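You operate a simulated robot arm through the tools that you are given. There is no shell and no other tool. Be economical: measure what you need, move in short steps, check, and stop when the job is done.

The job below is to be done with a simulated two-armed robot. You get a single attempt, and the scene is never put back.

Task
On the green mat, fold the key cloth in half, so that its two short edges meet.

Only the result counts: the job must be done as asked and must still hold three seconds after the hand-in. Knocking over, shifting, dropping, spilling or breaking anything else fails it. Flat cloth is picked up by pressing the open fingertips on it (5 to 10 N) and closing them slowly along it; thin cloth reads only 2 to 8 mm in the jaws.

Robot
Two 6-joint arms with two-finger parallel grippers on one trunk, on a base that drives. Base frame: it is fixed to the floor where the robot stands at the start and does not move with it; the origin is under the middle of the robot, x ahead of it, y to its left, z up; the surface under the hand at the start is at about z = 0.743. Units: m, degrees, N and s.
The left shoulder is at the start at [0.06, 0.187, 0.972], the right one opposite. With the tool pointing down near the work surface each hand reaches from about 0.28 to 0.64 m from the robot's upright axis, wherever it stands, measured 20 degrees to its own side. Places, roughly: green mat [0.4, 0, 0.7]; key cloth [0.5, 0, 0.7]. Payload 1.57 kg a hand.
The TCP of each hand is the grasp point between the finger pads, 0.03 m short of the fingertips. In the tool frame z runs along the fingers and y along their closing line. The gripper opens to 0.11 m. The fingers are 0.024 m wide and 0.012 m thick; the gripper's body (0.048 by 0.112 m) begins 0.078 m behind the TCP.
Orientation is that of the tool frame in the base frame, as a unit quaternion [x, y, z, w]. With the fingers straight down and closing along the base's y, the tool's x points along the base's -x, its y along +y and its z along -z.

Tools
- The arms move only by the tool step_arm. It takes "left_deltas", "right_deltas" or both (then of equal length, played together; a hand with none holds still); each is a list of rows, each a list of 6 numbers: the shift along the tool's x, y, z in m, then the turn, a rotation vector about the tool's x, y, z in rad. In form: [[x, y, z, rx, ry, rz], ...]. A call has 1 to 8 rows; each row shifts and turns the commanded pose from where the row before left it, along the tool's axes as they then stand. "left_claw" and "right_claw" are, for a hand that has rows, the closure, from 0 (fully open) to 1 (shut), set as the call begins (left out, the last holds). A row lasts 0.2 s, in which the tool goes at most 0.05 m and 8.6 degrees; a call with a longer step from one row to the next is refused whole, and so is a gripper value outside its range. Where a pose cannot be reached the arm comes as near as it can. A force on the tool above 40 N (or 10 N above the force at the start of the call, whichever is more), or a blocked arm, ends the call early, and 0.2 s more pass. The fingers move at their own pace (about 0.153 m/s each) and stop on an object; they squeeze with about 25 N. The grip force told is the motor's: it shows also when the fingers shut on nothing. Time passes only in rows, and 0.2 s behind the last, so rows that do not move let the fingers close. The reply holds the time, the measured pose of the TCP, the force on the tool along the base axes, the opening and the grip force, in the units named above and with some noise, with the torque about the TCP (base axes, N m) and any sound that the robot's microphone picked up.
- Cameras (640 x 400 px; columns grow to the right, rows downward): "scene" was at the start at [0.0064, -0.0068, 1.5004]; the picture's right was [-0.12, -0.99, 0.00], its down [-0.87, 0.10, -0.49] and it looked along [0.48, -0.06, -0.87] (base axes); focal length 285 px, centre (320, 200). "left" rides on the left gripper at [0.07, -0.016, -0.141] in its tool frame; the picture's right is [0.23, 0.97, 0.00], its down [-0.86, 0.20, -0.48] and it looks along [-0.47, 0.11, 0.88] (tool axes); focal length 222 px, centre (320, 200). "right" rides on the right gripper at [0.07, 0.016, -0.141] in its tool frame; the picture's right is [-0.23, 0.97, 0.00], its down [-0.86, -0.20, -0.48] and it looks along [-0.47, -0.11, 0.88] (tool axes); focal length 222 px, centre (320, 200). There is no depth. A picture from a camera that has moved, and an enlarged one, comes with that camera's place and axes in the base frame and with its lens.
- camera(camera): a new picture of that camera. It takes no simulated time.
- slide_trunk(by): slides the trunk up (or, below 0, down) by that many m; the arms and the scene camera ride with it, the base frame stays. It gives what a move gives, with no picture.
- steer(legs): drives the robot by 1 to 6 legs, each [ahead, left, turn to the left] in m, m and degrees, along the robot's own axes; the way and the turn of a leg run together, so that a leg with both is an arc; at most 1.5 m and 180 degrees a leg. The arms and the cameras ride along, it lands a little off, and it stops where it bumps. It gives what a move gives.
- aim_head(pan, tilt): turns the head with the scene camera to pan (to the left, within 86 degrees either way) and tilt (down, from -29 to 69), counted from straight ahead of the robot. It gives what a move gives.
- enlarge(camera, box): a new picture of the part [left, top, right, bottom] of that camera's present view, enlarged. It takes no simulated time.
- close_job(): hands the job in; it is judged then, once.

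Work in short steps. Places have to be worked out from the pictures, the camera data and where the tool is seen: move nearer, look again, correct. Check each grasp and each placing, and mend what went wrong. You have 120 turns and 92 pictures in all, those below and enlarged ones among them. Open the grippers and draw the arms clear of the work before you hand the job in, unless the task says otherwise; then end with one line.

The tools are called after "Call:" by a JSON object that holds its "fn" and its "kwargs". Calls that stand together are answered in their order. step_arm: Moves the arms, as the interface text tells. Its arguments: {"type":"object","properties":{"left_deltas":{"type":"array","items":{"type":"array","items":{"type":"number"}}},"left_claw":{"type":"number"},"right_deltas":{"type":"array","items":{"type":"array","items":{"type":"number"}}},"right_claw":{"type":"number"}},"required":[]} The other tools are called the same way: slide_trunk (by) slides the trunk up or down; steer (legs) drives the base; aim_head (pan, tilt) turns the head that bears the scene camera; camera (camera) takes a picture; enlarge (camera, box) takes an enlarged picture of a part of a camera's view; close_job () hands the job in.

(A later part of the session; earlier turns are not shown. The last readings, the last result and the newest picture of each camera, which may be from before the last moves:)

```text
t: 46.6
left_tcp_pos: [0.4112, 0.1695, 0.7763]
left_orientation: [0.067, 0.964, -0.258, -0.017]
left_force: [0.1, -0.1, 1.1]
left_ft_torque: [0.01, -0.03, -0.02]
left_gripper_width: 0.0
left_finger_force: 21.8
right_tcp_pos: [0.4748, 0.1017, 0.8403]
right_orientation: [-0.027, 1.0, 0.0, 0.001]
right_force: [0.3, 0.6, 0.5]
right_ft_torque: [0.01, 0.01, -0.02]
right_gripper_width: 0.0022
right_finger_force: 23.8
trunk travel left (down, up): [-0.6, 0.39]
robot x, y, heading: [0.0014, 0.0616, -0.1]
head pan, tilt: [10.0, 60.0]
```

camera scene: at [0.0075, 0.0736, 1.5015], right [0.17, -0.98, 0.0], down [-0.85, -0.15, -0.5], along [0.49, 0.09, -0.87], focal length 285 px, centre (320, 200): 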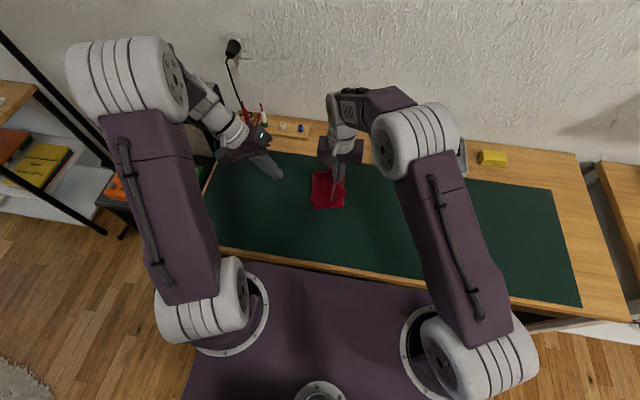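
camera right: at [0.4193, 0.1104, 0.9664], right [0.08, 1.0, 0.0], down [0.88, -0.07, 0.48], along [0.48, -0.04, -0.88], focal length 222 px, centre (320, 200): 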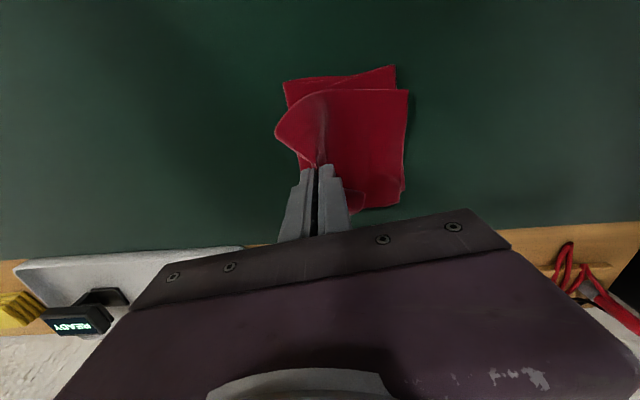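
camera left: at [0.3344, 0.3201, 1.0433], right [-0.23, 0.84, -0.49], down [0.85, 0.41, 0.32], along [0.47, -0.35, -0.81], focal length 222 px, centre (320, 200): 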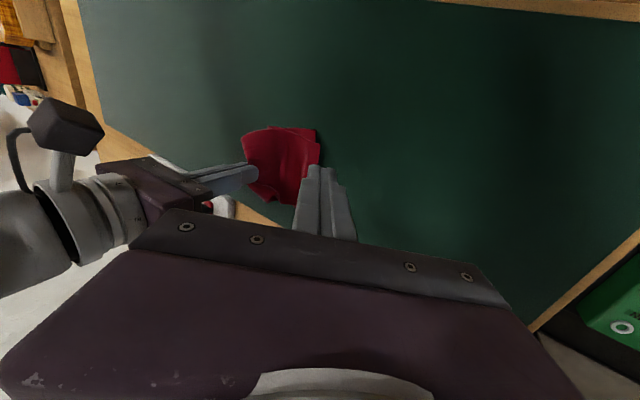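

This lean would block the hanging cloth. I'll withdraw the left hand and re-orient it to lean back towards the robot instead, so only its tip touches the near corner.

Call:
{"fn": "step_arm", "kwargs": {"left_deltas": [[0, 0, -0.04, 0, 0, 0], [0, 0, -0.045, 0, 0, 0], [0, 0, 0, 0, -0.07, -0.12], [0, 0, 0, -0.131, 0, 0], [0, 0, 0, -0.131, 0, 0], [0, 0, 0, -0.131, 0, 0], [0, 0, 0, -0.131, 0, 0]]}}

Call:
{"fn": "step_arm", "kwargs": {"left_deltas": [[0.03, 0, 0, 0, -0.131, 0], [0.03, 0, 0, 0, -0.131, 0], [0.03, 0, 0, 0, -0.131, 0], [0, 0, 0, 0, -0.131, 0], [0, 0, 0, 0, -0.131, 0], [0, 0, 0, 0, -0.131, 0]]}}

```text
t: 48.2
left_tcp_pos: [0.4173, 0.2099, 0.8502]
left_orientation: [-0.001, 1.0, 0.002, 0.002]
left_force: [0.1, -1.5, -0.7]
left_ft_torque: [0.01, 0.01, 0.01]
left_gripper_width: 0.0
left_finger_force: 21.9
right_tcp_pos: [0.4757, 0.1012, 0.8397]
right_orientation: [-0.027, 1.0, -0.001, 0.0]
right_force: [-1.3, 0.1, 0.0]
right_ft_torque: [0.01, 0.02, 0.03]
right_gripper_width: 0.0021
right_finger_force: 23.3
trunk travel left (down, up): [-0.6, 0.39]
robot x, y, heading: [0.0013, 0.0618, -0.2]
head pan, tilt: [10.0, 60.0]
```

```text
t: 49.6
left_tcp_pos: [0.4155, 0.2031, 0.8451]
left_orientation: [0.0, 0.953, 0.008, 0.303]
left_force: [0.6, -0.1, 0.1]
left_ft_torque: [0.0, 0.02, 0.0]
left_gripper_width: 0.0002
left_finger_force: 21.3
left hand out of reach, approached as far as the arm can: row 2, 3, 4, 5, 6
right_tcp_pos: [0.4747, 0.1023, 0.8404]
right_orientation: [-0.027, 1.0, 0.0, 0.0]
right_force: [0.3, 0.2, 0.5]
right_ft_torque: [0.04, 0.0, 0.02]
right_gripper_width: 0.0023
right_finger_force: 23.6
trunk travel left (down, up): [-0.6, 0.39]
robot x, y, heading: [0.0012, 0.0596, 0.1]
head pan, tilt: [10.0, 60.0]
```

The left hand now leans 35° towards the robot. I'll move it down to just above the near corner.

Call:
{"fn": "step_arm", "kwargs": {"left_deltas": [[0.0127, -0.0133, 0.0156, 0, 0, 0], [0.0127, -0.0133, 0.0156, 0, 0, 0], [0.0127, -0.0133, 0.0156, 0, 0, 0], [0, 0, 0, 0, 0, 0]]}}

Call:
{"fn": "enlarge", "kwargs": {"camera": "right", "box": [240, 20, 480, 215]}}

```text
t: 50.6
left_tcp_pos: [0.4097, 0.165, 0.7818]
left_orientation: [0.0, 0.952, 0.007, 0.305]
left_force: [-0.1, 0.2, -0.5]
left_ft_torque: [0.0, -0.02, 0.0]
left_gripper_width: 0.0002
left_finger_force: 21.2
right_tcp_pos: [0.4756, 0.1024, 0.8404]
right_orientation: [-0.027, 1.0, 0.0, 0.0]
right_force: [0.3, -0.4, 0.6]
right_ft_torque: [-0.02, 0.04, 0.02]
right_gripper_width: 0.0022
right_finger_force: 24.3
trunk travel left (down, up): [-0.6, 0.39]
robot x, y, heading: [0.0014, 0.0615, -0.0]
head pan, tilt: [10.0, 60.0]
```

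```text
2.05 times, centred on (360, 118) of right
camera zoom: at [0.4044, 0.1148, 0.9809], right [0.17, 0.98, 0.0], down [0.86, -0.15, 0.48], along [0.47, -0.08, -0.88], focal length 456 px, centre (238, 369)
```

zoom: 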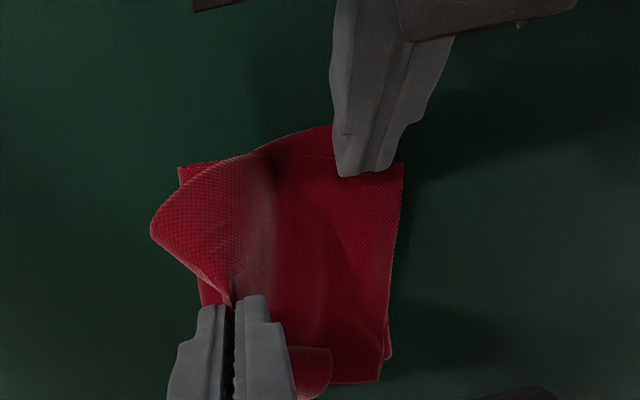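

The tip is over the exposed corner, just short of the top's edge, so I'll press down.

Call:
{"fn": "step_arm", "kwargs": {"left_deltas": [[0.0023, 0, 0.0033, 0, 0, 0], [0.0009, 0, 0.0012, 0, 0, 0], [0.0006, 0, 0.0008, 0, 0, 0], [0, 0, 0, 0, 0, 0]]}}

```text
t: 51.6
left_tcp_pos: [0.4097, 0.1643, 0.7768]
left_orientation: [0.002, 0.952, 0.006, 0.305]
left_force: [-0.7, 0.2, 0.0]
left_ft_torque: [-0.01, 0.02, 0.02]
left_gripper_width: 0.0
left_finger_force: 21.3
right_tcp_pos: [0.4747, 0.1019, 0.8399]
right_orientation: [-0.027, 1.0, 0.0, 0.0]
right_force: [0.1, -0.4, -0.1]
right_ft_torque: [-0.03, -0.02, -0.01]
right_gripper_width: 0.0023
right_finger_force: 24.1
trunk travel left (down, up): [-0.6, 0.39]
robot x, y, heading: [-0.0035, 0.0612, 0.1]
head pan, tilt: [10.0, 60.0]
```

Not touching yet; I'll lower a little more.

Call:
{"fn": "step_arm", "kwargs": {"left_deltas": [[0.0008, 0, 0.0011, 0, 0, 0], [0.0006, 0, 0.0008, 0, 0, 0], [0, 0, 0, 0, 0, 0]]}}

```text
t: 52.4
left_tcp_pos: [0.4095, 0.1647, 0.7771]
left_orientation: [0.0, 0.952, 0.006, 0.307]
left_force: [-1.8, 1.5, 18.7]
left_ft_torque: [0.05, -0.05, 0.0]
left_gripper_width: 0.0002
left_finger_force: 21.4
right_tcp_pos: [0.4744, 0.102, 0.8396]
right_orientation: [-0.027, 1.0, 0.0, 0.0]
right_force: [-0.7, 0.2, -0.3]
right_ft_torque: [0.03, -0.01, -0.04]
right_gripper_width: 0.0021
right_finger_force: 23.7
trunk travel left (down, up): [-0.6, 0.39]
robot x, y, heading: [-0.0027, 0.0601, -0.2]
head pan, tilt: [10.0, 60.0]
```

The corner is pinned at 19 N. Now I'll lift the top's end back up with the right hand along the reverse arc.

Call:
{"fn": "step_arm", "kwargs": {"right_deltas": [[0, 0.018, -0.018, 0, 0, 0], [0, 0.025, -0.015, 0, 0, 0], [0, 0.024, -0.01, 0, 0, 0], [0, 0.003, -0.03, 0, 0, 0], [0, 0, 0, 0, 0, 0], [0, 0, 0, 0, 0, 0]]}}

Call:
{"fn": "enlarge", "kwargs": {"camera": "right", "box": [200, 40, 440, 215]}}

Call:
{"fn": "enlarge", "kwargs": {"camera": "scene", "box": [250, 120, 378, 220]}}

```text
t: 53.8
left_tcp_pos: [0.4132, 0.1649, 0.7764]
left_orientation: [0.0, 0.951, 0.007, 0.31]
left_force: [4.5, 8.9, 37.2]
left_ft_torque: [-0.12, -0.56, 0.21]
left_gripper_width: 0.0
left_finger_force: 21.3
right_tcp_pos: [0.4681, 0.1718, 0.9123]
right_orientation: [-0.026, 1.0, -0.001, -0.001]
right_force: [-8.2, -3.9, -25.0]
right_ft_torque: [-0.16, 0.36, -0.01]
right_gripper_width: 0.0022
right_finger_force: 23.8
trunk travel left (down, up): [-0.6, 0.39]
robot x, y, heading: [-0.0012, 0.0607, 0.1]
head pan, tilt: [10.0, 60.0]
```

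```text
2.29 times, centred on (320, 128) of right
camera zoom: at [0.398, 0.1849, 1.0553], right [0.17, 0.98, 0.0], down [0.87, -0.15, 0.48], along [0.47, -0.09, -0.88], focal length 508 px, centre (320, 366)
```

zoom: 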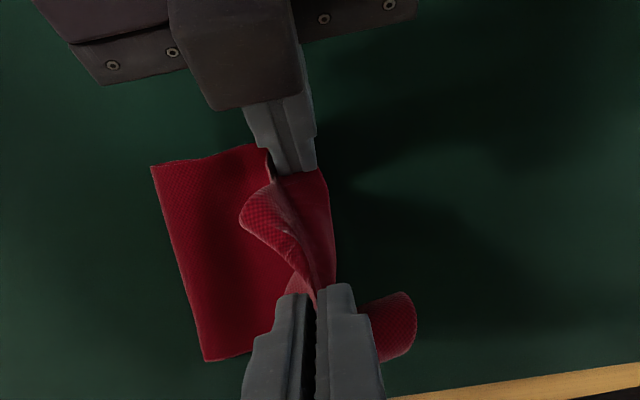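

```text
4.00 times, centred on (314, 170) of scene
camera zoom: at [0.0047, 0.0729, 1.5015], right [0.17, -0.98, 0.0], down [-0.85, -0.15, -0.5], along [0.49, 0.09, -0.87], focal length 1141 px, centre (344, 320)
```

zoom: 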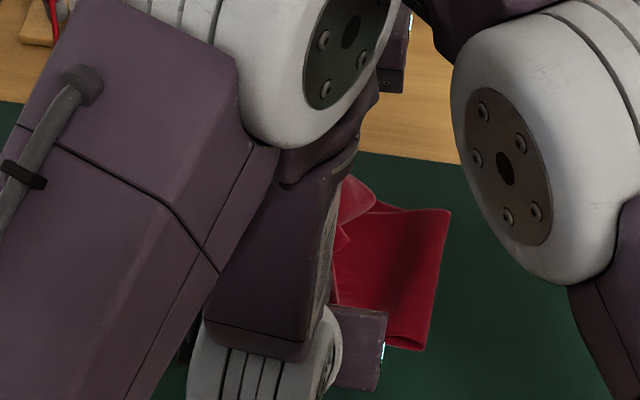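

The forces (25–37 N) show the left tip has also trapped the top's near edge. I'll relax the right hand downward at once, then free the left finger.

Call:
{"fn": "step_arm", "kwargs": {"right_deltas": [[0, -0.003, 0.02, 0, 0, 0], [0, -0.01, 0.015, 0, 0, 0], [0, 0, 0, 0, 0, 0]]}}

Call:
{"fn": "step_arm", "kwargs": {"left_deltas": [[-0.006, 0, -0.008, 0, 0, 0], [0, 0, -0.02, 0, 0, 0], [0, 0, -0.02, 0, 0, 0], [0, 0.01, -0.02, 0, 0, 0], [0, 0, 0, 0, 0, 0]]}}

Call:
{"fn": "enlarge", "kwargs": {"camera": "right", "box": [200, 40, 440, 215]}}

```text
t: 54.6
left_tcp_pos: [0.4111, 0.1651, 0.7752]
left_orientation: [0.001, 0.951, 0.006, 0.308]
left_force: [7.2, 6.2, 26.2]
left_ft_torque: [0.17, -0.49, 0.07]
left_gripper_width: 0.0003
left_finger_force: 20.8
right_tcp_pos: [0.4698, 0.1575, 0.8792]
right_orientation: [-0.027, 1.0, 0.0, 0.002]
right_force: [-0.1, 0.3, 1.0]
right_ft_torque: [0.0, -0.05, 0.02]
right_gripper_width: 0.0021
right_finger_force: 23.5
trunk travel left (down, up): [-0.6, 0.39]
robot x, y, heading: [0.0007, 0.0617, -0.2]
head pan, tilt: [10.0, 60.0]
```

```text
t: 55.8
left_tcp_pos: [0.3998, 0.1639, 0.8301]
left_orientation: [0.001, 0.953, 0.007, 0.304]
left_force: [-0.4, -0.2, 0.2]
left_ft_torque: [-0.02, -0.02, 0.0]
left_gripper_width: 0.0001
left_finger_force: 21.4
left hand out of reach, approached as far as the arm can: row 3, 4
right_tcp_pos: [0.4702, 0.1581, 0.8786]
right_orientation: [-0.027, 1.0, 0.001, 0.0]
right_force: [0.6, -0.3, -0.8]
right_ft_torque: [0.0, 0.0, 0.01]
right_gripper_width: 0.0019
right_finger_force: 23.5
trunk travel left (down, up): [-0.6, 0.39]
robot x, y, heading: [-0.0004, 0.062, -0.2]
head pan, tilt: [10.0, 60.0]
```

```text
2.29 times, centred on (320, 128) of right
camera zoom: at [0.3998, 0.1708, 1.0191], right [0.17, 0.98, 0.0], down [0.86, -0.15, 0.48], along [0.47, -0.08, -0.88], focal length 508 px, centre (320, 366)
```

zoom: 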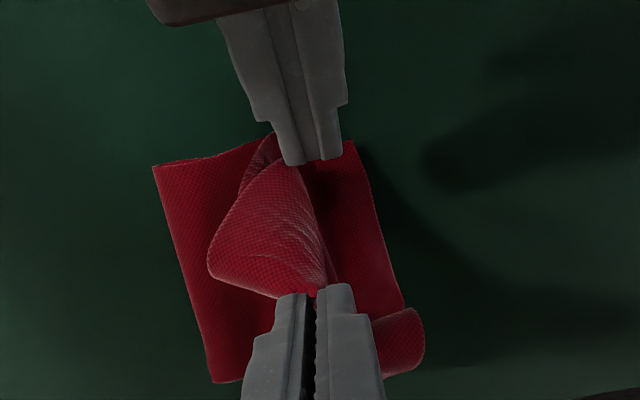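

The cloth is freed. I'll raise the right hand so the end hangs, clear the left hand further, and take another look.

Call:
{"fn": "step_arm", "kwargs": {"right_deltas": [[0, 0.008, -0.02, 0, 0, 0], [0, 0.006, -0.015, 0, 0, 0], [0, 0, 0, 0, 0, 0], [0, 0, 0, 0, 0, 0]], "left_deltas": [[0, 0.04, 0, 0, 0.131, 0], [0, 0.045, 0, 0, 0.131, 0], [0, 0.045, 0, 0, 0.131, 0], [0, 0.03, 0, 0, 0.131, 0]]}}

Call:
{"fn": "enlarge", "kwargs": {"camera": "right", "box": [200, 40, 440, 215]}}

Call:
{"fn": "enlarge", "kwargs": {"camera": "scene", "box": [250, 120, 378, 220]}}

```text
t: 56.8
left_tcp_pos: [0.3981, 0.3124, 0.8289]
left_orientation: [-0.002, 0.999, 0.006, 0.047]
left_force: [-0.6, 0.2, 1.5]
left_ft_torque: [0.0, -0.03, 0.01]
left_gripper_width: 0.0001
left_finger_force: 21.2
left hand out of reach, approached as far as the arm can: row 3
right_tcp_pos: [0.4688, 0.1723, 0.9122]
right_orientation: [-0.027, 1.0, -0.001, 0.001]
right_force: [-0.5, 0.5, -0.2]
right_ft_torque: [-0.01, 0.05, -0.01]
right_gripper_width: 0.0023
right_finger_force: 23.8
trunk travel left (down, up): [-0.6, 0.39]
robot x, y, heading: [-0.0011, 0.0585, 0.2]
head pan, tilt: [10.0, 60.0]
```

```text
2.29 times, centred on (320, 128) of right
camera zoom: at [0.3994, 0.1856, 1.0541], right [0.17, 0.98, 0.0], down [0.86, -0.15, 0.48], along [0.47, -0.08, -0.88], focal length 508 px, centre (320, 366)
```

zoom: 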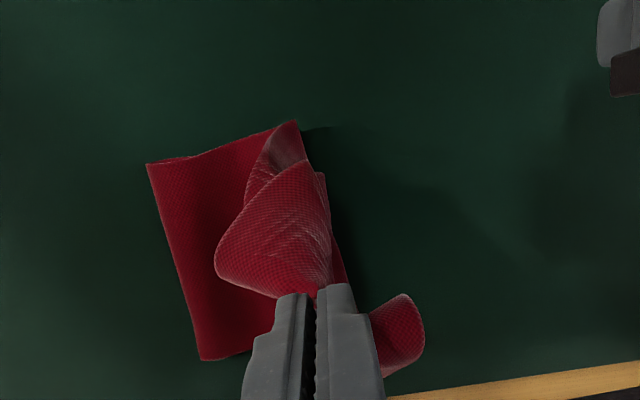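

```text
4.00 times, centred on (314, 170) of scene
camera zoom: at [0.008, 0.0738, 1.5015], right [0.17, -0.98, 0.0], down [-0.85, -0.15, -0.5], along [0.49, 0.09, -0.87], focal length 1141 px, centre (344, 320)
```

zoom: 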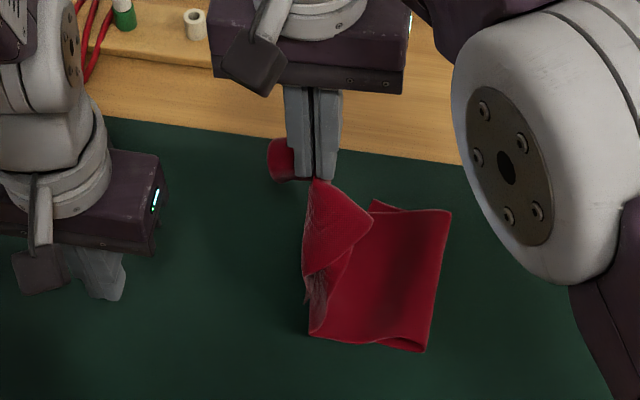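

I'll use the left camera to see the hanging end from the side.

Call:
{"fn": "camera", "kwargs": {"camera": "left"}}

```text
25 pictures are left
camera left: at [0.3151, 0.2948, 0.964], right [-0.23, 0.97, -0.01], down [0.8, 0.2, 0.56], along [0.55, 0.12, -0.83], focal length 222 px, centre (320, 200)
```

left: 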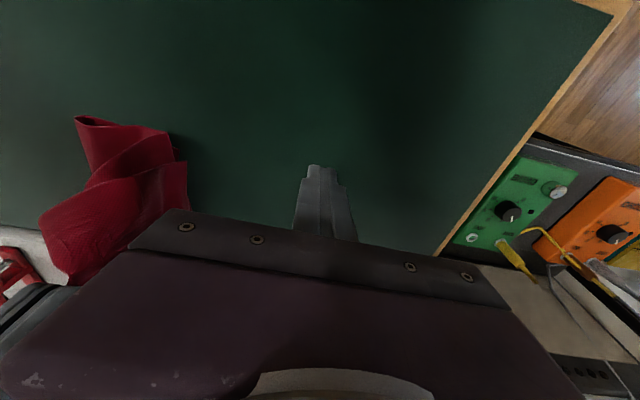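

The edge hangs properly. In this lifted state the lower layer follows the hand, so it's better to lay everything down flat, release, and then correct the remaining offset with a small shift. I'm laying it down now.

Call:
{"fn": "step_arm", "kwargs": {"right_deltas": [[0, -0.01, 0, 0, 0, 0], [0, -0.001, 0.015, 0, 0, 0], [0, -0.003, 0.016, 0, 0, 0], [0, -0.024, 0.01, 0, 0, 0], [0, -0.024, 0.015, 0, 0, 0], [0, -0.018, 0.018, 0, 0, 0], [0, -0.012, 0.018, 0, 0, 0], [0, -0.007, 0.016, 0, 0, 0]]}}

Call:
{"fn": "enlarge", "kwargs": {"camera": "right", "box": [220, 40, 460, 215]}}

```text
t: 58.6
left_tcp_pos: [0.3974, 0.3119, 0.8305]
left_orientation: [-0.001, 0.999, 0.007, 0.047]
left_force: [0.0, -0.5, -0.1]
left_ft_torque: [-0.02, 0.03, -0.02]
left_gripper_width: 0.0
left_finger_force: 21.4
right_tcp_pos: [0.4739, 0.0744, 0.8043]
right_orientation: [-0.027, 1.0, 0.0, 0.0]
right_force: [-0.5, 0.2, -0.1]
right_ft_torque: [0.01, 0.01, 0.03]
right_gripper_width: 0.002
right_finger_force: 23.9
trunk travel left (down, up): [-0.6, 0.39]
robot x, y, heading: [-0.0042, 0.0584, -0.0]
head pan, tilt: [10.0, 60.0]
```

```text
2.29 times, centred on (340, 128) of right
camera zoom: at [0.4037, 0.0859, 0.946], right [0.17, 0.98, 0.0], down [0.86, -0.15, 0.48], along [0.47, -0.08, -0.88], focal length 508 px, centre (274, 366)
```

zoom: 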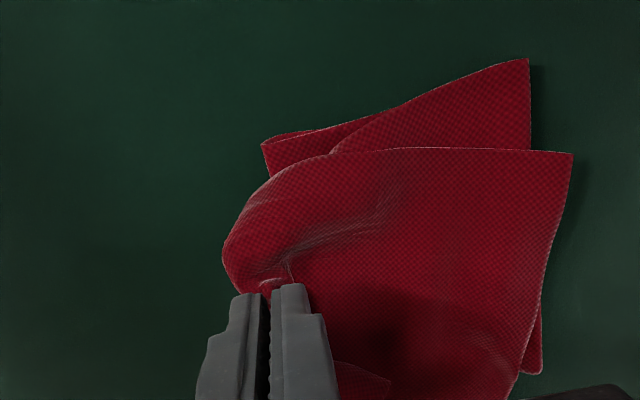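

The laid top edge is now off by (+0.032,+0.016) at the near corner and -14° in angle, with slack looped behind it. That leaves 3 cm of the bottom's near strip exposed, so I can pin it safely. I'll bring the left finger, leaning towards the robot, to contact point (0.418,0.155).

Call:
{"fn": "step_arm", "kwargs": {"left_deltas": [[0, -0.04, 0, 0, -0.131, 0], [0, -0.04, 0, 0, -0.131, 0], [0, -0.04, 0, 0, -0.131, 0], [0, -0.035, 0, 0, -0.131, 0], [0, 0, 0, 0, 0, 0]]}}

```text
t: 59.8
left_tcp_pos: [0.3969, 0.1576, 0.8282]
left_orientation: [0.001, 0.952, 0.006, 0.306]
left_force: [0.0, -0.4, 0.4]
left_ft_torque: [0.02, -0.03, 0.0]
left_gripper_width: 0.0
left_finger_force: 21.7
right_tcp_pos: [0.4731, 0.0737, 0.8045]
right_orientation: [-0.027, 1.0, 0.0, 0.0]
right_force: [-0.3, 0.4, -0.1]
right_ft_torque: [-0.01, -0.01, 0.01]
right_gripper_width: 0.0022
right_finger_force: 23.7
trunk travel left (down, up): [-0.6, 0.39]
robot x, y, heading: [-0.0006, 0.0609, 0.1]
head pan, tilt: [10.0, 60.0]
```

The orientation is set. I'll lower onto the strip.

Call:
{"fn": "step_arm", "kwargs": {"left_deltas": [[0.0087, -0.0005, 0.0239, 0, 0, 0], [0.0087, -0.0005, 0.0239, 0, 0, 0], [0.0012, 0, 0.0016, 0, 0, 0], [0, 0, 0, 0, 0, 0]]}}

Call:
{"fn": "step_arm", "kwargs": {"left_deltas": [[0.0007, 0, 0.001, 0, 0, 0], [0, 0, 0, 0, 0, 0]]}}

Call:
{"fn": "enlarge", "kwargs": {"camera": "right", "box": [220, 40, 460, 215]}}

```text
t: 60.8
left_tcp_pos: [0.4123, 0.1567, 0.7774]
left_orientation: [0.0, 0.952, 0.006, 0.306]
left_force: [0.0, -0.3, 0.3]
left_ft_torque: [-0.02, 0.01, 0.04]
left_gripper_width: 0.0002
left_finger_force: 21.6
right_tcp_pos: [0.4728, 0.0732, 0.8053]
right_orientation: [-0.026, 1.0, 0.0, 0.0]
right_force: [-0.1, 0.8, -0.2]
right_ft_torque: [0.02, 0.02, 0.03]
right_gripper_width: 0.002
right_finger_force: 23.3
trunk travel left (down, up): [-0.6, 0.39]
robot x, y, heading: [0.005, 0.058, -0.0]
head pan, tilt: [10.0, 60.0]
```

```text
t: 61.4
left_tcp_pos: [0.4128, 0.1586, 0.7766]
left_orientation: [0.001, 0.952, 0.007, 0.305]
left_force: [-0.5, 0.6, 0.5]
left_ft_torque: [0.02, 0.01, 0.04]
left_gripper_width: 0.0
left_finger_force: 21.5
right_tcp_pos: [0.4738, 0.0732, 0.805]
right_orientation: [-0.027, 1.0, 0.0, 0.0]
right_force: [0.9, -0.1, 0.0]
right_ft_torque: [0.01, 0.0, -0.01]
right_gripper_width: 0.0016
right_finger_force: 23.3
trunk travel left (down, up): [-0.6, 0.39]
robot x, y, heading: [0.0016, 0.0634, 0.0]
head pan, tilt: [10.0, 60.0]
```

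```text
2.29 times, centred on (340, 128) of right
camera zoom: at [0.4034, 0.086, 0.9462], right [0.17, 0.98, 0.0], down [0.86, -0.15, 0.48], along [0.47, -0.08, -0.88], focal length 508 px, centre (274, 366)
```

zoom: 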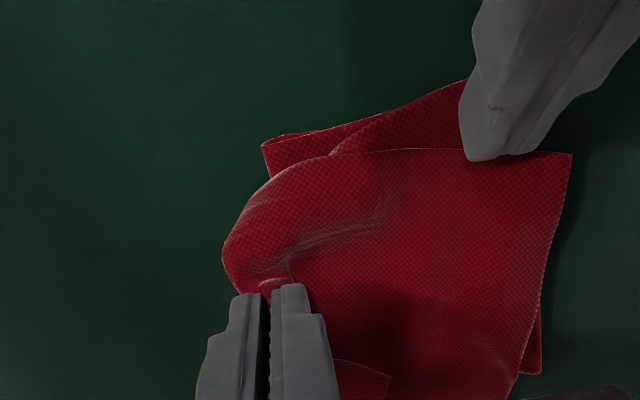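

The tip touches the top's near edge again in this view, so I'll back off 5 mm towards the robot and press down.

Call:
{"fn": "step_arm", "kwargs": {"left_deltas": [[0.0041, 0, -0.0029, 0, 0, 0], [0.0009, 0, 0.0012, 0, 0, 0], [0.0004, 0, 0.0006, 0, 0, 0], [0, 0, 0, 0, 0, 0]]}}

```text
t: 62.4
left_tcp_pos: [0.4084, 0.1583, 0.7762]
left_orientation: [0.0, 0.951, 0.006, 0.308]
left_force: [5.2, 1.8, 23.3]
left_ft_torque: [0.03, -0.37, 0.0]
left_gripper_width: 0.0
left_finger_force: 22.2
right_tcp_pos: [0.473, 0.0736, 0.806]
right_orientation: [-0.028, 1.0, 0.0, 0.001]
right_force: [-0.4, 0.1, 0.4]
right_ft_torque: [0.0, -0.01, 0.01]
right_gripper_width: 0.0021
right_finger_force: 23.8
trunk travel left (down, up): [-0.6, 0.39]
robot x, y, heading: [0.0005, 0.0542, 0.0]
head pan, tilt: [10.0, 60.0]
```

Pinned at 23 N. I'll lift the top's end with the right hand in stages, watching the forces.

Call:
{"fn": "step_arm", "kwargs": {"right_deltas": [[0, 0.007, -0.016, 0, 0, 0], [0, 0.012, -0.018, 0, 0, 0], [0, 0.018, -0.02, 0, 0, 0], [0, 0.02, -0.02, 0, 0, 0]]}}

Call:
{"fn": "step_arm", "kwargs": {"right_deltas": [[0, 0.02, -0.015, 0, 0, 0], [0, 0.015, -0.018, 0, 0, 0], [0, 0, 0, 0, 0, 0]]}}

Call:
{"fn": "enlarge", "kwargs": {"camera": "right", "box": [200, 40, 440, 215]}}

```text
t: 63.4
left_tcp_pos: [0.4083, 0.157, 0.7778]
left_orientation: [0.001, 0.951, 0.006, 0.309]
left_force: [8.9, 1.3, 29.8]
left_ft_torque: [0.04, -0.49, 0.0]
left_gripper_width: 0.0
left_finger_force: 21.5
right_tcp_pos: [0.4714, 0.1295, 0.8791]
right_orientation: [-0.027, 1.0, 0.0, 0.001]
right_force: [0.0, 0.7, -0.4]
right_ft_torque: [0.02, 0.05, 0.02]
right_gripper_width: 0.0019
right_finger_force: 23.1
trunk travel left (down, up): [-0.6, 0.39]
robot x, y, heading: [-0.0008, 0.0627, 0.0]
head pan, tilt: [10.0, 60.0]
```

```text
t: 64.2
left_tcp_pos: [0.4084, 0.1584, 0.7763]
left_orientation: [0.0, 0.951, 0.006, 0.31]
left_force: [7.4, 4.6, 36.5]
left_ft_torque: [-0.23, -0.61, 0.17]
left_gripper_width: 0.0002
left_finger_force: 21.3
right_tcp_pos: [0.4673, 0.1636, 0.9108]
right_orientation: [-0.027, 1.0, -0.001, -0.002]
right_force: [-7.6, -4.2, -20.8]
right_ft_torque: [-0.08, 0.38, -0.03]
right_gripper_width: 0.002
right_finger_force: 24.7
trunk travel left (down, up): [-0.6, 0.39]
robot x, y, heading: [-0.0026, 0.0605, -0.2]
head pan, tilt: [10.0, 60.0]
```

```text
2.29 times, centred on (320, 128) of right
camera zoom: at [0.3978, 0.1771, 1.0518], right [0.18, 0.98, 0.0], down [0.87, -0.15, 0.48], along [0.47, -0.09, -0.88], focal length 508 px, centre (320, 366)
```

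zoom: 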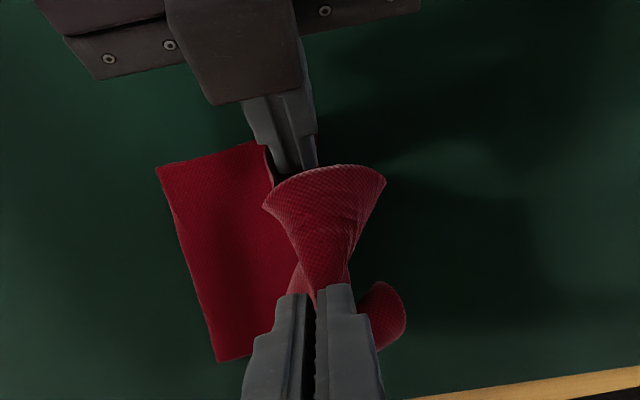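

It's taut again, so the layer I pinned belongs to a Z-fold of the body and not the bottom edge. I'll relax and remove the left hand, then unfold to understand the layers.

Call:
{"fn": "step_arm", "kwargs": {"right_deltas": [[0, -0.015, 0.02, 0, 0, 0], [0, -0.015, 0.015, 0, 0, 0], [0, 0, 0, 0, 0, 0]]}}

Call:
{"fn": "step_arm", "kwargs": {"left_deltas": [[-0.004, 0, -0.01, 0, 0, 0], [0, 0, -0.02, 0, 0, 0], [0.01, 0.03, -0.02, 0, 0.1, 0], [0.0, 0.04, 0, 0, 0.13, 0], [0, 0.04, 0, 0, 0.13, 0], [0, 0.04, 0, 0, 0.13, 0]]}}

Call:
{"fn": "step_arm", "kwargs": {"right_deltas": [[0, -0.02, -0.02, 0, 0, 0], [0, -0.03, -0.02, 0, 0, 0], [0, -0.04, -0.01, 0, 0, 0], [0, -0.04, 0, 0, 0, 0], [0, -0.04, 0, 0, 0, 0], [0, 0, 0, 0, 0, 0]]}}

Call:
{"fn": "enlarge", "kwargs": {"camera": "scene", "box": [250, 110, 410, 235]}}

```text
t: 65.0
left_tcp_pos: [0.4092, 0.1578, 0.7758]
left_orientation: [0.001, 0.951, 0.007, 0.31]
left_force: [9.9, 3.8, 29.9]
left_ft_torque: [0.03, -0.56, 0.01]
left_gripper_width: 0.0
left_finger_force: 21.7
right_tcp_pos: [0.4695, 0.1346, 0.8788]
right_orientation: [-0.027, 1.0, 0.001, 0.002]
right_force: [0.0, -0.1, -0.8]
right_ft_torque: [-0.01, 0.0, 0.0]
right_gripper_width: 0.0017
right_finger_force: 23.1
trunk travel left (down, up): [-0.6, 0.39]
robot x, y, heading: [-0.0013, 0.0614, 0.2]
head pan, tilt: [10.0, 60.0]
```

```text
t: 66.4
left_tcp_pos: [0.3821, 0.3046, 0.8133]
left_orientation: [-0.002, 0.998, 0.006, 0.066]
left_force: [-0.2, -0.4, 0.2]
left_ft_torque: [-0.02, 0.03, -0.01]
left_gripper_width: 0.0002
left_finger_force: 21.8
left hand out of reach, approached as far as the arm can: row 3
right_tcp_pos: [0.4707, 0.134, 0.8767]
right_orientation: [-0.027, 1.0, -0.002, -0.001]
right_force: [-0.3, -0.2, 0.0]
right_ft_torque: [-0.01, -0.02, 0.0]
right_gripper_width: 0.0018
right_finger_force: 24.0
trunk travel left (down, up): [-0.6, 0.39]
robot x, y, heading: [-0.0003, 0.0573, 0.2]
head pan, tilt: [10.0, 60.0]
```

```text
t: 67.8
left_tcp_pos: [0.3821, 0.3047, 0.8122]
left_orientation: [-0.001, 0.998, 0.007, 0.066]
left_force: [0.5, 0.5, 0.6]
left_ft_torque: [0.01, 0.02, -0.01]
left_gripper_width: 0.0001
left_finger_force: 21.3
right_tcp_pos: [0.4813, -0.0335, 0.9276]
right_orientation: [-0.028, 1.0, 0.001, 0.0]
right_force: [0.3, 0.5, -0.1]
right_ft_torque: [-0.01, -0.03, 0.01]
right_gripper_width: 0.0019
right_finger_force: 23.9
trunk travel left (down, up): [-0.6, 0.39]
robot x, y, heading: [-0.0008, 0.058, 0.1]
head pan, tilt: [10.0, 60.0]
```

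```text
3.20 times, centred on (330, 172) of scene
camera zoom: at [0.007, 0.0732, 1.5015], right [0.17, -0.98, 0.0], down [-0.85, -0.15, -0.5], along [0.49, 0.09, -0.87], focal length 913 px, centre (288, 288)
```

zoom: 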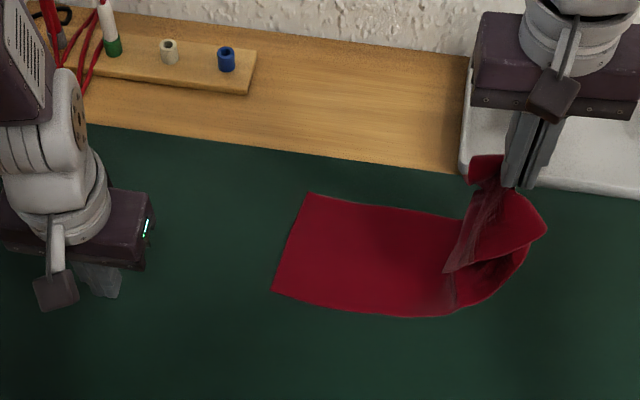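

That's a clean state: the bottom lies flat with its left edge at (0.432,0.163)–(0.552,0.148), tilted -7°, and the end hangs freely in the right hand. I'll yaw to match, lay the end down here flat (edge near y≈0.01), then regrip close to the edge for a controlled final move.

Call:
{"fn": "step_arm", "kwargs": {"right_deltas": [[0.008, 0, 0.01, 0, 0, 0.085], [0.008, 0, 0.01, 0, 0, 0.085], [0, 0, 0.03, 0, 0, 0], [0, -0.022, 0.012, 0, 0, 0], [0, -0.024, 0.018, 0, 0, 0], [0, -0.016, 0.02, 0, 0, 0], [0, -0.01, 0.02, 0, 0, 0], [0, -0.005, 0.016, 0, 0, 0]]}}

Call:
{"fn": "enlarge", "kwargs": {"camera": "scene", "box": [250, 110, 410, 235]}}

```text
t: 69.6
left_tcp_pos: [0.3834, 0.3022, 0.8105]
left_orientation: [-0.001, 0.998, 0.006, 0.065]
left_force: [-0.2, -0.5, -0.8]
left_ft_torque: [0.04, 0.01, 0.04]
left_gripper_width: 0.0003
left_finger_force: 21.4
right_tcp_pos: [0.4559, -0.1104, 0.7915]
right_orientation: [0.057, 0.998, 0.0, 0.0]
right_force: [0.7, 0.7, 0.0]
right_ft_torque: [-0.02, 0.02, 0.02]
right_gripper_width: 0.0019
right_finger_force: 23.2
trunk travel left (down, up): [-0.6, 0.39]
robot x, y, heading: [0.0, 0.0598, 0.1]
head pan, tilt: [10.0, 60.0]
```

```text
3.20 times, centred on (330, 172) of scene
camera zoom: at [0.0075, 0.0723, 1.5015], right [0.17, -0.98, 0.0], down [-0.85, -0.15, -0.5], along [0.49, 0.09, -0.87], focal length 913 px, centre (288, 288)
```

zoom: 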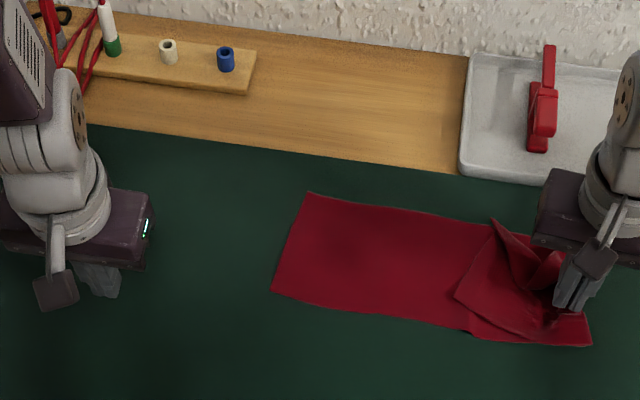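

It's down, with the edge facing left. I'll release gently and rise to view it.

Call:
{"fn": "step_arm", "kwargs": {"right_deltas": [[0, 0, 0.006, 0, 0, 0], [0, 0, 0, 0, 0, 0]]}}

Call:
{"fn": "step_arm", "kwargs": {"right_deltas": [[0, 0, 0, 0, 0, 0], [0, 0, 0, 0, 0, 0], [0, 0, -0.03, 0, 0, 0], [0, 0, -0.04, 0, 0, 0], [0, 0, -0.04, 0, 0, 0]], "right_claw": 0.6}}

Call:
{"fn": "camera", "kwargs": {"camera": "right"}}

```text
t: 70.2
left_tcp_pos: [0.3826, 0.3038, 0.8131]
left_orientation: [-0.001, 0.998, 0.007, 0.065]
left_force: [-0.4, 0.2, 1.0]
left_ft_torque: [0.01, -0.01, 0.0]
left_gripper_width: 0.0
left_finger_force: 21.1
right_tcp_pos: [0.4562, -0.1119, 0.7849]
right_orientation: [0.058, 0.998, 0.0, 0.0]
right_force: [0.5, 0.5, 1.2]
right_ft_torque: [0.04, -0.04, 0.01]
right_gripper_width: 0.0019
right_finger_force: 23.5
trunk travel left (down, up): [-0.6, 0.39]
robot x, y, heading: [0.0031, 0.0584, -0.1]
head pan, tilt: [10.0, 60.0]
```

```text
t: 71.4
left_tcp_pos: [0.3815, 0.3043, 0.8109]
left_orientation: [-0.001, 0.998, 0.006, 0.066]
left_force: [0.7, 0.5, 0.6]
left_ft_torque: [0.03, 0.02, 0.0]
left_gripper_width: 0.0
left_finger_force: 21.5
right_tcp_pos: [0.4567, -0.1119, 0.8969]
right_orientation: [0.058, 0.998, 0.0, 0.001]
right_force: [-0.9, 0.1, 0.8]
right_ft_torque: [0.0, 0.0, 0.01]
right_gripper_width: 0.0438
right_finger_force: 0.0
trunk travel left (down, up): [-0.6, 0.39]
robot x, y, heading: [-0.0007, 0.0626, 0.2]
head pan, tilt: [10.0, 60.0]
```

```text
19 pictures are left
camera right: at [0.3892, -0.0888, 1.0388], right [0.34, 0.94, 0.0], down [0.83, -0.3, 0.48], along [0.45, -0.16, -0.88], focal length 222 px, centre (320, 200)
```

right: 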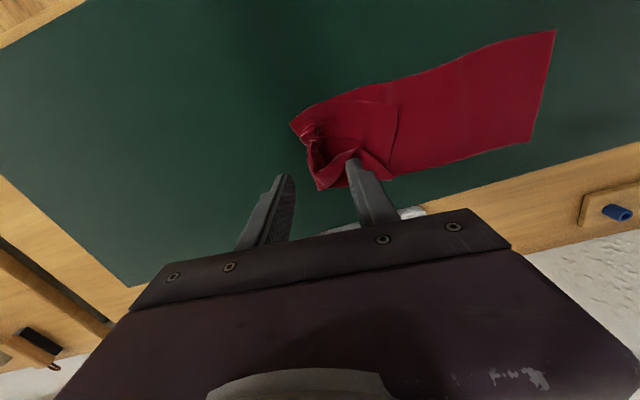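

I'll move the hand aside and zoom in on the folded end.

Call:
{"fn": "step_arm", "kwargs": {"right_deltas": [[0, -0.045, -0.01, 0, 0, 0], [0, -0.045, 0, 0, 0, 0], [0, -0.04, 0, 0, 0, 0]]}}

Call:
{"fn": "enlarge", "kwargs": {"camera": "scene", "box": [310, 150, 422, 220]}}

```text
t: 72.2
left_tcp_pos: [0.3823, 0.3034, 0.8129]
left_orientation: [-0.001, 0.998, 0.007, 0.065]
left_force: [0.9, 0.5, 0.4]
left_ft_torque: [0.02, 0.0, -0.01]
left_gripper_width: 0.0001
left_finger_force: 21.2
right_tcp_pos: [0.4418, -0.2428, 0.9056]
right_orientation: [0.058, 0.998, 0.001, 0.0]
right_force: [0.2, -0.5, 0.0]
right_ft_torque: [0.0, 0.0, 0.04]
right_gripper_width: 0.0441
right_finger_force: 0.0
trunk travel left (down, up): [-0.6, 0.39]
robot x, y, heading: [0.0012, 0.0614, -0.0]
head pan, tilt: [10.0, 60.0]
```

```text
5.71 times, centred on (366, 185) of scene
camera zoom: at [0.0071, 0.0711, 1.5015], right [0.17, -0.98, 0.0], down [-0.85, -0.15, -0.5], along [0.49, 0.09, -0.87], focal length 1630 px, centre (57, 286)
```

zoom: 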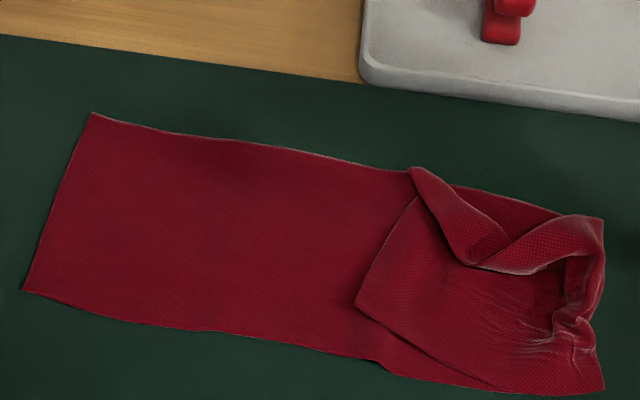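

The top edge runs from (0.454,-0.012) at about -14°, with the far corner curled over. I'll pinch the top layer just inside that edge, in the natural strand order, around (0.4825,-0.047).

Call:
{"fn": "step_arm", "kwargs": {"right_deltas": [[-0.003, 0.0332, 0.0, 0, 0, 0], [-0.003, 0.0332, 0.01, 0, 0, 0], [-0.003, 0.0332, 0.02, 0, 0, 0], [-0.003, 0.0332, 0.025, 0, 0, 0], [-0.003, 0.0332, 0.025, 0, 0, 0], [-0.003, 0.0332, 0.025, 0, 0, 0], [0, 0, 0, 0, 0, 0.13], [0, 0, 0, 0, 0, 0]], "right_claw": 0.72}}

Call:
{"fn": "enlarge", "kwargs": {"camera": "right", "box": [220, 60, 460, 210]}}

```text
t: 74.0
left_tcp_pos: [0.3821, 0.3032, 0.8115]
left_orientation: [-0.001, 0.998, 0.007, 0.066]
left_force: [-0.2, 0.1, 0.1]
left_ft_torque: [0.0, 0.02, -0.03]
left_gripper_width: 0.0001
left_finger_force: 21.5
right_tcp_pos: [0.4833, -0.0436, 0.8015]
right_orientation: [0.123, 0.992, 0.0, 0.0]
right_force: [0.2, -0.6, 0.5]
right_ft_torque: [0.01, -0.02, 0.0]
right_gripper_width: 0.0306
right_finger_force: 0.1
trunk travel left (down, up): [-0.6, 0.39]
robot x, y, heading: [0.0008, 0.0604, -0.2]
head pan, tilt: [10.0, 60.0]
```

```text
2.67 times, centred on (340, 135) of right
camera zoom: at [0.4194, -0.0103, 0.9427], right [0.46, 0.89, 0.0], down [0.78, -0.4, 0.48], along [0.43, -0.22, -0.88], focal length 592 px, centre (267, 373)
```

zoom: 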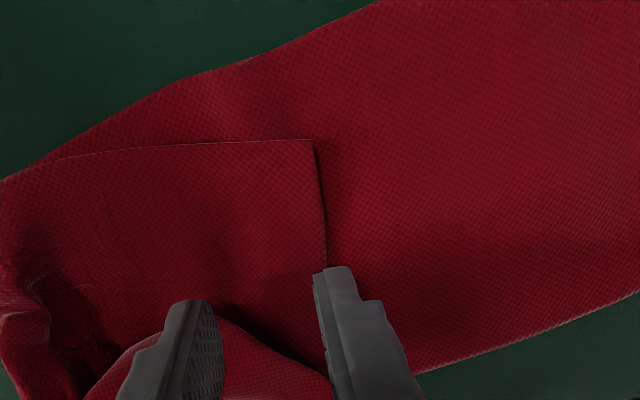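

The left finger straddles the edge and the right one is near the curl. I'll shift 8 mm nearer and 4 mm right, then press.

Call:
{"fn": "step_arm", "kwargs": {"right_deltas": [[0.0068, -0.0058, 0, 0, 0, 0], [0, 0, 0.012, 0, 0, 0], [0, 0, 0.01, 0, 0, 0], [0, 0, 0.0025, 0, 0, 0], [0, 0, 0, 0, 0, 0]]}}

Call:
{"fn": "step_arm", "kwargs": {"right_deltas": [[0, 0, 0.001, 0, 0, 0], [0, 0, 0.0006, 0, 0, 0], [0, 0, 0, 0, 0, 0]]}}

```text
t: 75.2
left_tcp_pos: [0.3822, 0.3028, 0.8122]
left_orientation: [-0.001, 0.998, 0.008, 0.065]
left_force: [-0.4, -0.1, 1.0]
left_ft_torque: [0.0, 0.02, 0.01]
left_gripper_width: 0.0
left_finger_force: 21.4
right_tcp_pos: [0.4752, -0.0472, 0.7765]
right_orientation: [0.123, 0.992, 0.001, 0.0]
right_force: [0.1, 0.3, 1.2]
right_ft_torque: [-0.06, -0.01, 0.0]
right_gripper_width: 0.0308
right_finger_force: 0.0
trunk travel left (down, up): [-0.6, 0.39]
robot x, y, heading: [0.0002, 0.0611, 0.3]
head pan, tilt: [10.0, 60.0]
```

```text
t: 76.0
left_tcp_pos: [0.3816, 0.3043, 0.8123]
left_orientation: [-0.001, 0.998, 0.006, 0.066]
left_force: [0.1, -0.6, 0.3]
left_ft_torque: [-0.01, 0.06, 0.0]
left_gripper_width: 0.0001
left_finger_force: 21.1
right_tcp_pos: [0.4732, -0.0477, 0.7752]
right_orientation: [0.123, 0.992, 0.001, 0.001]
right_force: [3.3, -0.8, 12.2]
right_ft_torque: [-0.28, -0.12, 0.04]
right_gripper_width: 0.0306
right_finger_force: 0.0
trunk travel left (down, up): [-0.6, 0.39]
robot x, y, heading: [0.0015, 0.0586, 0.3]
head pan, tilt: [10.0, 60.0]
```

Pressing at 12 N; I'll ease slightly and close slowly.

Call:
{"fn": "step_arm", "kwargs": {"right_deltas": [[0, 0, -0.0004, 0, 0, 0]], "right_claw": 0.78}}

Call:
{"fn": "step_arm", "kwargs": {"right_deltas": [[0, 0, 0, 0, 0, 0]], "right_claw": 0.84}}

Call:
{"fn": "step_arm", "kwargs": {"right_deltas": [[0, 0, 0, 0, 0, 0]], "right_claw": 0.9}}

Call:
{"fn": "step_arm", "kwargs": {"right_deltas": [[0, 0, 0, 0, 0, 0], [0, 0, 0, 0, 0, 0]], "right_claw": 1.0}}

Call:
{"fn": "step_arm", "kwargs": {"right_deltas": [[0, 0, -0.02, 0, 0, 0], [0, 0, -0.03, 0, 0, 0], [0, 0, -0.03, 0, 0, 0], [0, 0, 0, 0, 0, 0]]}}

Call:
{"fn": "enlarge", "kwargs": {"camera": "scene", "box": [290, 130, 418, 230]}}

```text
t: 76.4
left_tcp_pos: [0.3812, 0.3025, 0.8126]
left_orientation: [-0.001, 0.998, 0.007, 0.066]
left_force: [0.0, -0.9, -0.4]
left_ft_torque: [0.03, 0.02, 0.03]
left_gripper_width: 0.0
left_finger_force: 21.1
right_tcp_pos: [0.4735, -0.0483, 0.7759]
right_orientation: [0.123, 0.992, 0.0, 0.002]
right_force: [2.4, -3.0, 14.3]
right_ft_torque: [-0.37, -0.14, 0.0]
right_gripper_width: 0.0253
right_finger_force: 0.7
trunk travel left (down, up): [-0.6, 0.39]
robot x, y, heading: [0.0003, 0.0603, -0.1]
head pan, tilt: [10.0, 60.0]
```

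```text
t: 76.8
left_tcp_pos: [0.3816, 0.3044, 0.813]
left_orientation: [-0.001, 0.998, 0.006, 0.067]
left_force: [-0.4, -0.9, 0.6]
left_ft_torque: [-0.06, -0.02, 0.02]
left_gripper_width: 0.0
left_finger_force: 21.3
right_tcp_pos: [0.4733, -0.0464, 0.7747]
right_orientation: [0.122, 0.992, 0.0, 0.0]
right_force: [0.8, 2.7, 13.7]
right_ft_torque: [-0.1, -0.08, 0.03]
right_gripper_width: 0.0141
right_finger_force: 0.1
trunk travel left (down, up): [-0.6, 0.39]
robot x, y, heading: [0.0015, 0.0585, -0.2]
head pan, tilt: [10.0, 60.0]
```

```text
t: 77.2
left_tcp_pos: [0.38, 0.3044, 0.8113]
left_orientation: [-0.002, 0.998, 0.007, 0.066]
left_force: [0.6, 0.8, 0.2]
left_ft_torque: [0.02, -0.05, 0.01]
left_gripper_width: 0.0
left_finger_force: 21.7
right_tcp_pos: [0.4728, -0.0473, 0.7756]
right_orientation: [0.122, 0.993, 0.0, 0.001]
right_force: [-0.4, 1.2, 13.9]
right_ft_torque: [-0.17, -0.06, 0.0]
right_gripper_width: 0.0097
right_finger_force: 0.1
trunk travel left (down, up): [-0.6, 0.39]
robot x, y, heading: [0.0012, 0.0637, 0.0]
head pan, tilt: [10.0, 60.0]
```

```text
t: 77.8
left_tcp_pos: [0.3805, 0.3027, 0.8125]
left_orientation: [-0.001, 0.998, 0.007, 0.067]
left_force: [0.4, 0.2, 0.0]
left_ft_torque: [0.01, 0.0, 0.0]
left_gripper_width: 0.0
left_finger_force: 21.1
right_tcp_pos: [0.4737, -0.0492, 0.7757]
right_orientation: [0.123, 0.992, 0.0, 0.001]
right_force: [-2.0, -3.0, 14.1]
right_ft_torque: [-0.22, -0.08, -0.04]
right_gripper_width: 0.002
right_finger_force: 23.7
trunk travel left (down, up): [-0.6, 0.39]
robot x, y, heading: [0.002, 0.0613, 0.1]
head pan, tilt: [10.0, 60.0]
```

```text
t: 78.8
left_tcp_pos: [0.3827, 0.3042, 0.8127]
left_orientation: [-0.001, 0.998, 0.008, 0.066]
left_force: [-0.3, 0.1, -0.3]
left_ft_torque: [0.0, -0.03, 0.0]
left_gripper_width: 0.0001
left_finger_force: 21.3
right_tcp_pos: [0.475, -0.0493, 0.8551]
right_orientation: [0.123, 0.992, -0.001, 0.0]
right_force: [0.8, 0.4, -1.0]
right_ft_torque: [0.01, 0.03, -0.01]
right_gripper_width: 0.0022
right_finger_force: 23.1
trunk travel left (down, up): [-0.6, 0.39]
robot x, y, heading: [0.0037, 0.0625, -0.2]
head pan, tilt: [10.0, 60.0]
```

```text
4.00 times, centred on (354, 180) of scene
camera zoom: at [0.0072, 0.0724, 1.5015], right [0.17, -0.98, 0.0], down [-0.85, -0.15, -0.5], along [0.49, 0.09, -0.87], focal length 1141 px, centre (184, 280)
```

zoom: 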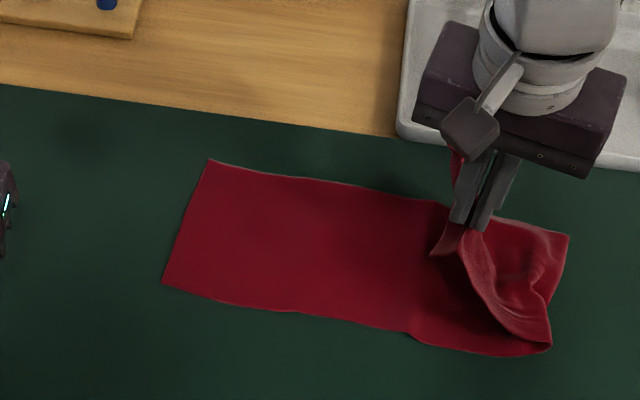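

Only the top layer came up, with a short flap hanging the natural way and the bottom undisturbed. I'll yaw to match the bottom edge (-8°) and carry it left at moderate height.

Call:
{"fn": "step_arm", "kwargs": {"right_deltas": [[0, 0, -0.015, 0, 0, -0.085], [0, 0.01, -0.01, 0, 0, -0.085], [0.0037, 0.032, 0, 0, 0, 0], [0.0037, 0.032, 0, 0, 0, 0], [0.0037, 0.032, 0, 0, 0, 0], [0.0037, 0.032, 0, 0, 0, 0], [0.0037, 0.032, 0.005, 0, 0, 0], [0.0037, 0.025, 0.01, 0, 0, 0]]}}

Call:
{"fn": "enlarge", "kwargs": {"camera": "scene", "box": [250, 130, 378, 230]}}

Call:
{"fn": "camera", "kwargs": {"camera": "right"}}

```text
t: 80.6
left_tcp_pos: [0.3821, 0.3038, 0.8119]
left_orientation: [-0.001, 0.998, 0.007, 0.065]
left_force: [0.1, -0.6, -0.8]
left_ft_torque: [-0.02, -0.01, 0.0]
left_gripper_width: 0.0001
left_finger_force: 21.2
right_tcp_pos: [0.4665, 0.1498, 0.8641]
right_orientation: [0.039, 0.999, 0.0, 0.0]
right_force: [-0.1, -0.3, -0.7]
right_ft_torque: [0.01, -0.01, -0.02]
right_gripper_width: 0.0022
right_finger_force: 23.7
trunk travel left (down, up): [-0.6, 0.39]
robot x, y, heading: [0.0003, 0.0649, -0.2]
head pan, tilt: [10.0, 60.0]
```

```text
4.00 times, centred on (314, 180) of scene
camera zoom: at [0.0073, 0.0732, 1.5015], right [0.17, -0.98, 0.0], down [-0.85, -0.15, -0.5], along [0.49, 0.09, -0.87], focal length 1141 px, centre (344, 280)
```

zoom: 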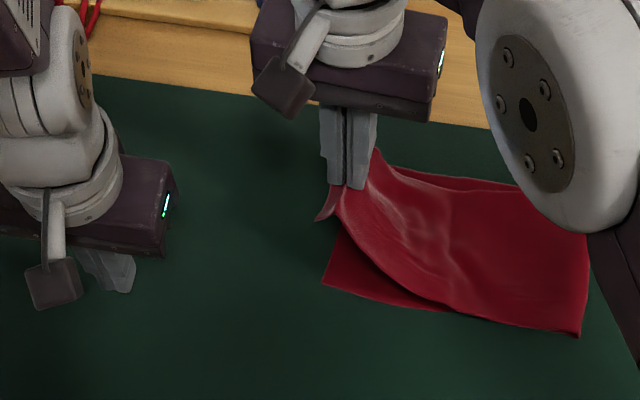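

```text
14 pictures are left
camera right: at [0.3994, 0.1716, 1.0052], right [0.3, 0.95, 0.0], down [0.84, -0.26, 0.48], along [0.46, -0.14, -0.88], focal length 222 px, centre (320, 200)
```

right: 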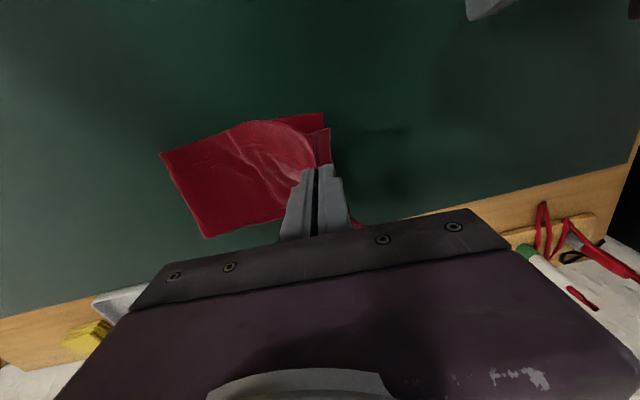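

The crease formed cleanly and the bottom hasn't moved: its near corner is still at (0.433,0.165). I'll lower here, easing slightly right and towards the robot, to grip y≈0.139.

Call:
{"fn": "step_arm", "kwargs": {"right_deltas": [[0.002, -0.002, 0.02, 0, 0, 0], [0.002, -0.003, 0.02, 0, 0, 0], [0, -0.003, 0.02, 0, 0, 0], [0, -0.003, 0.015, 0, 0, 0], [0, 0, 0, 0, 0, 0]]}}

Call:
{"fn": "enlarge", "kwargs": {"camera": "right", "box": [180, 50, 420, 215]}}

```text
t: 81.8
left_tcp_pos: [0.3833, 0.3034, 0.812]
left_orientation: [-0.002, 0.998, 0.007, 0.066]
left_force: [0.4, 0.3, 0.1]
left_ft_torque: [0.01, -0.02, 0.01]
left_gripper_width: 0.0
left_finger_force: 21.3
right_tcp_pos: [0.4618, 0.1388, 0.7903]
right_orientation: [0.037, 0.999, 0.0, 0.0]
right_force: [0.4, 0.1, -0.4]
right_ft_torque: [0.03, 0.0, -0.07]
right_gripper_width: 0.0022
right_finger_force: 23.5
trunk travel left (down, up): [-0.6, 0.39]
robot x, y, heading: [0.002, 0.0593, -0.1]
head pan, tilt: [10.0, 60.0]
```

```text
2.42 times, centred on (300, 132) of right
camera zoom: at [0.3933, 0.1598, 0.931], right [0.3, 0.95, 0.0], down [0.84, -0.26, 0.48], along [0.46, -0.14, -0.88], focal length 538 px, centre (368, 364)
```

zoom: 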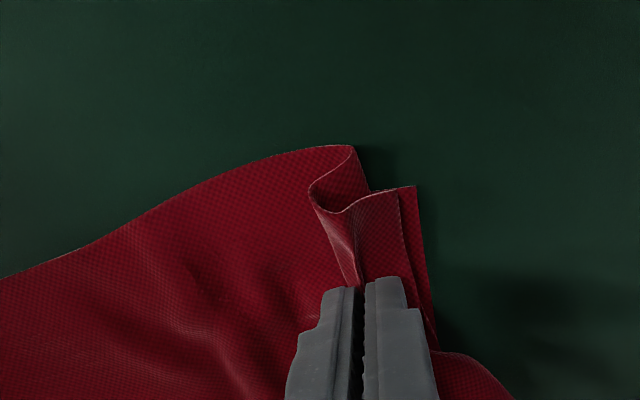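

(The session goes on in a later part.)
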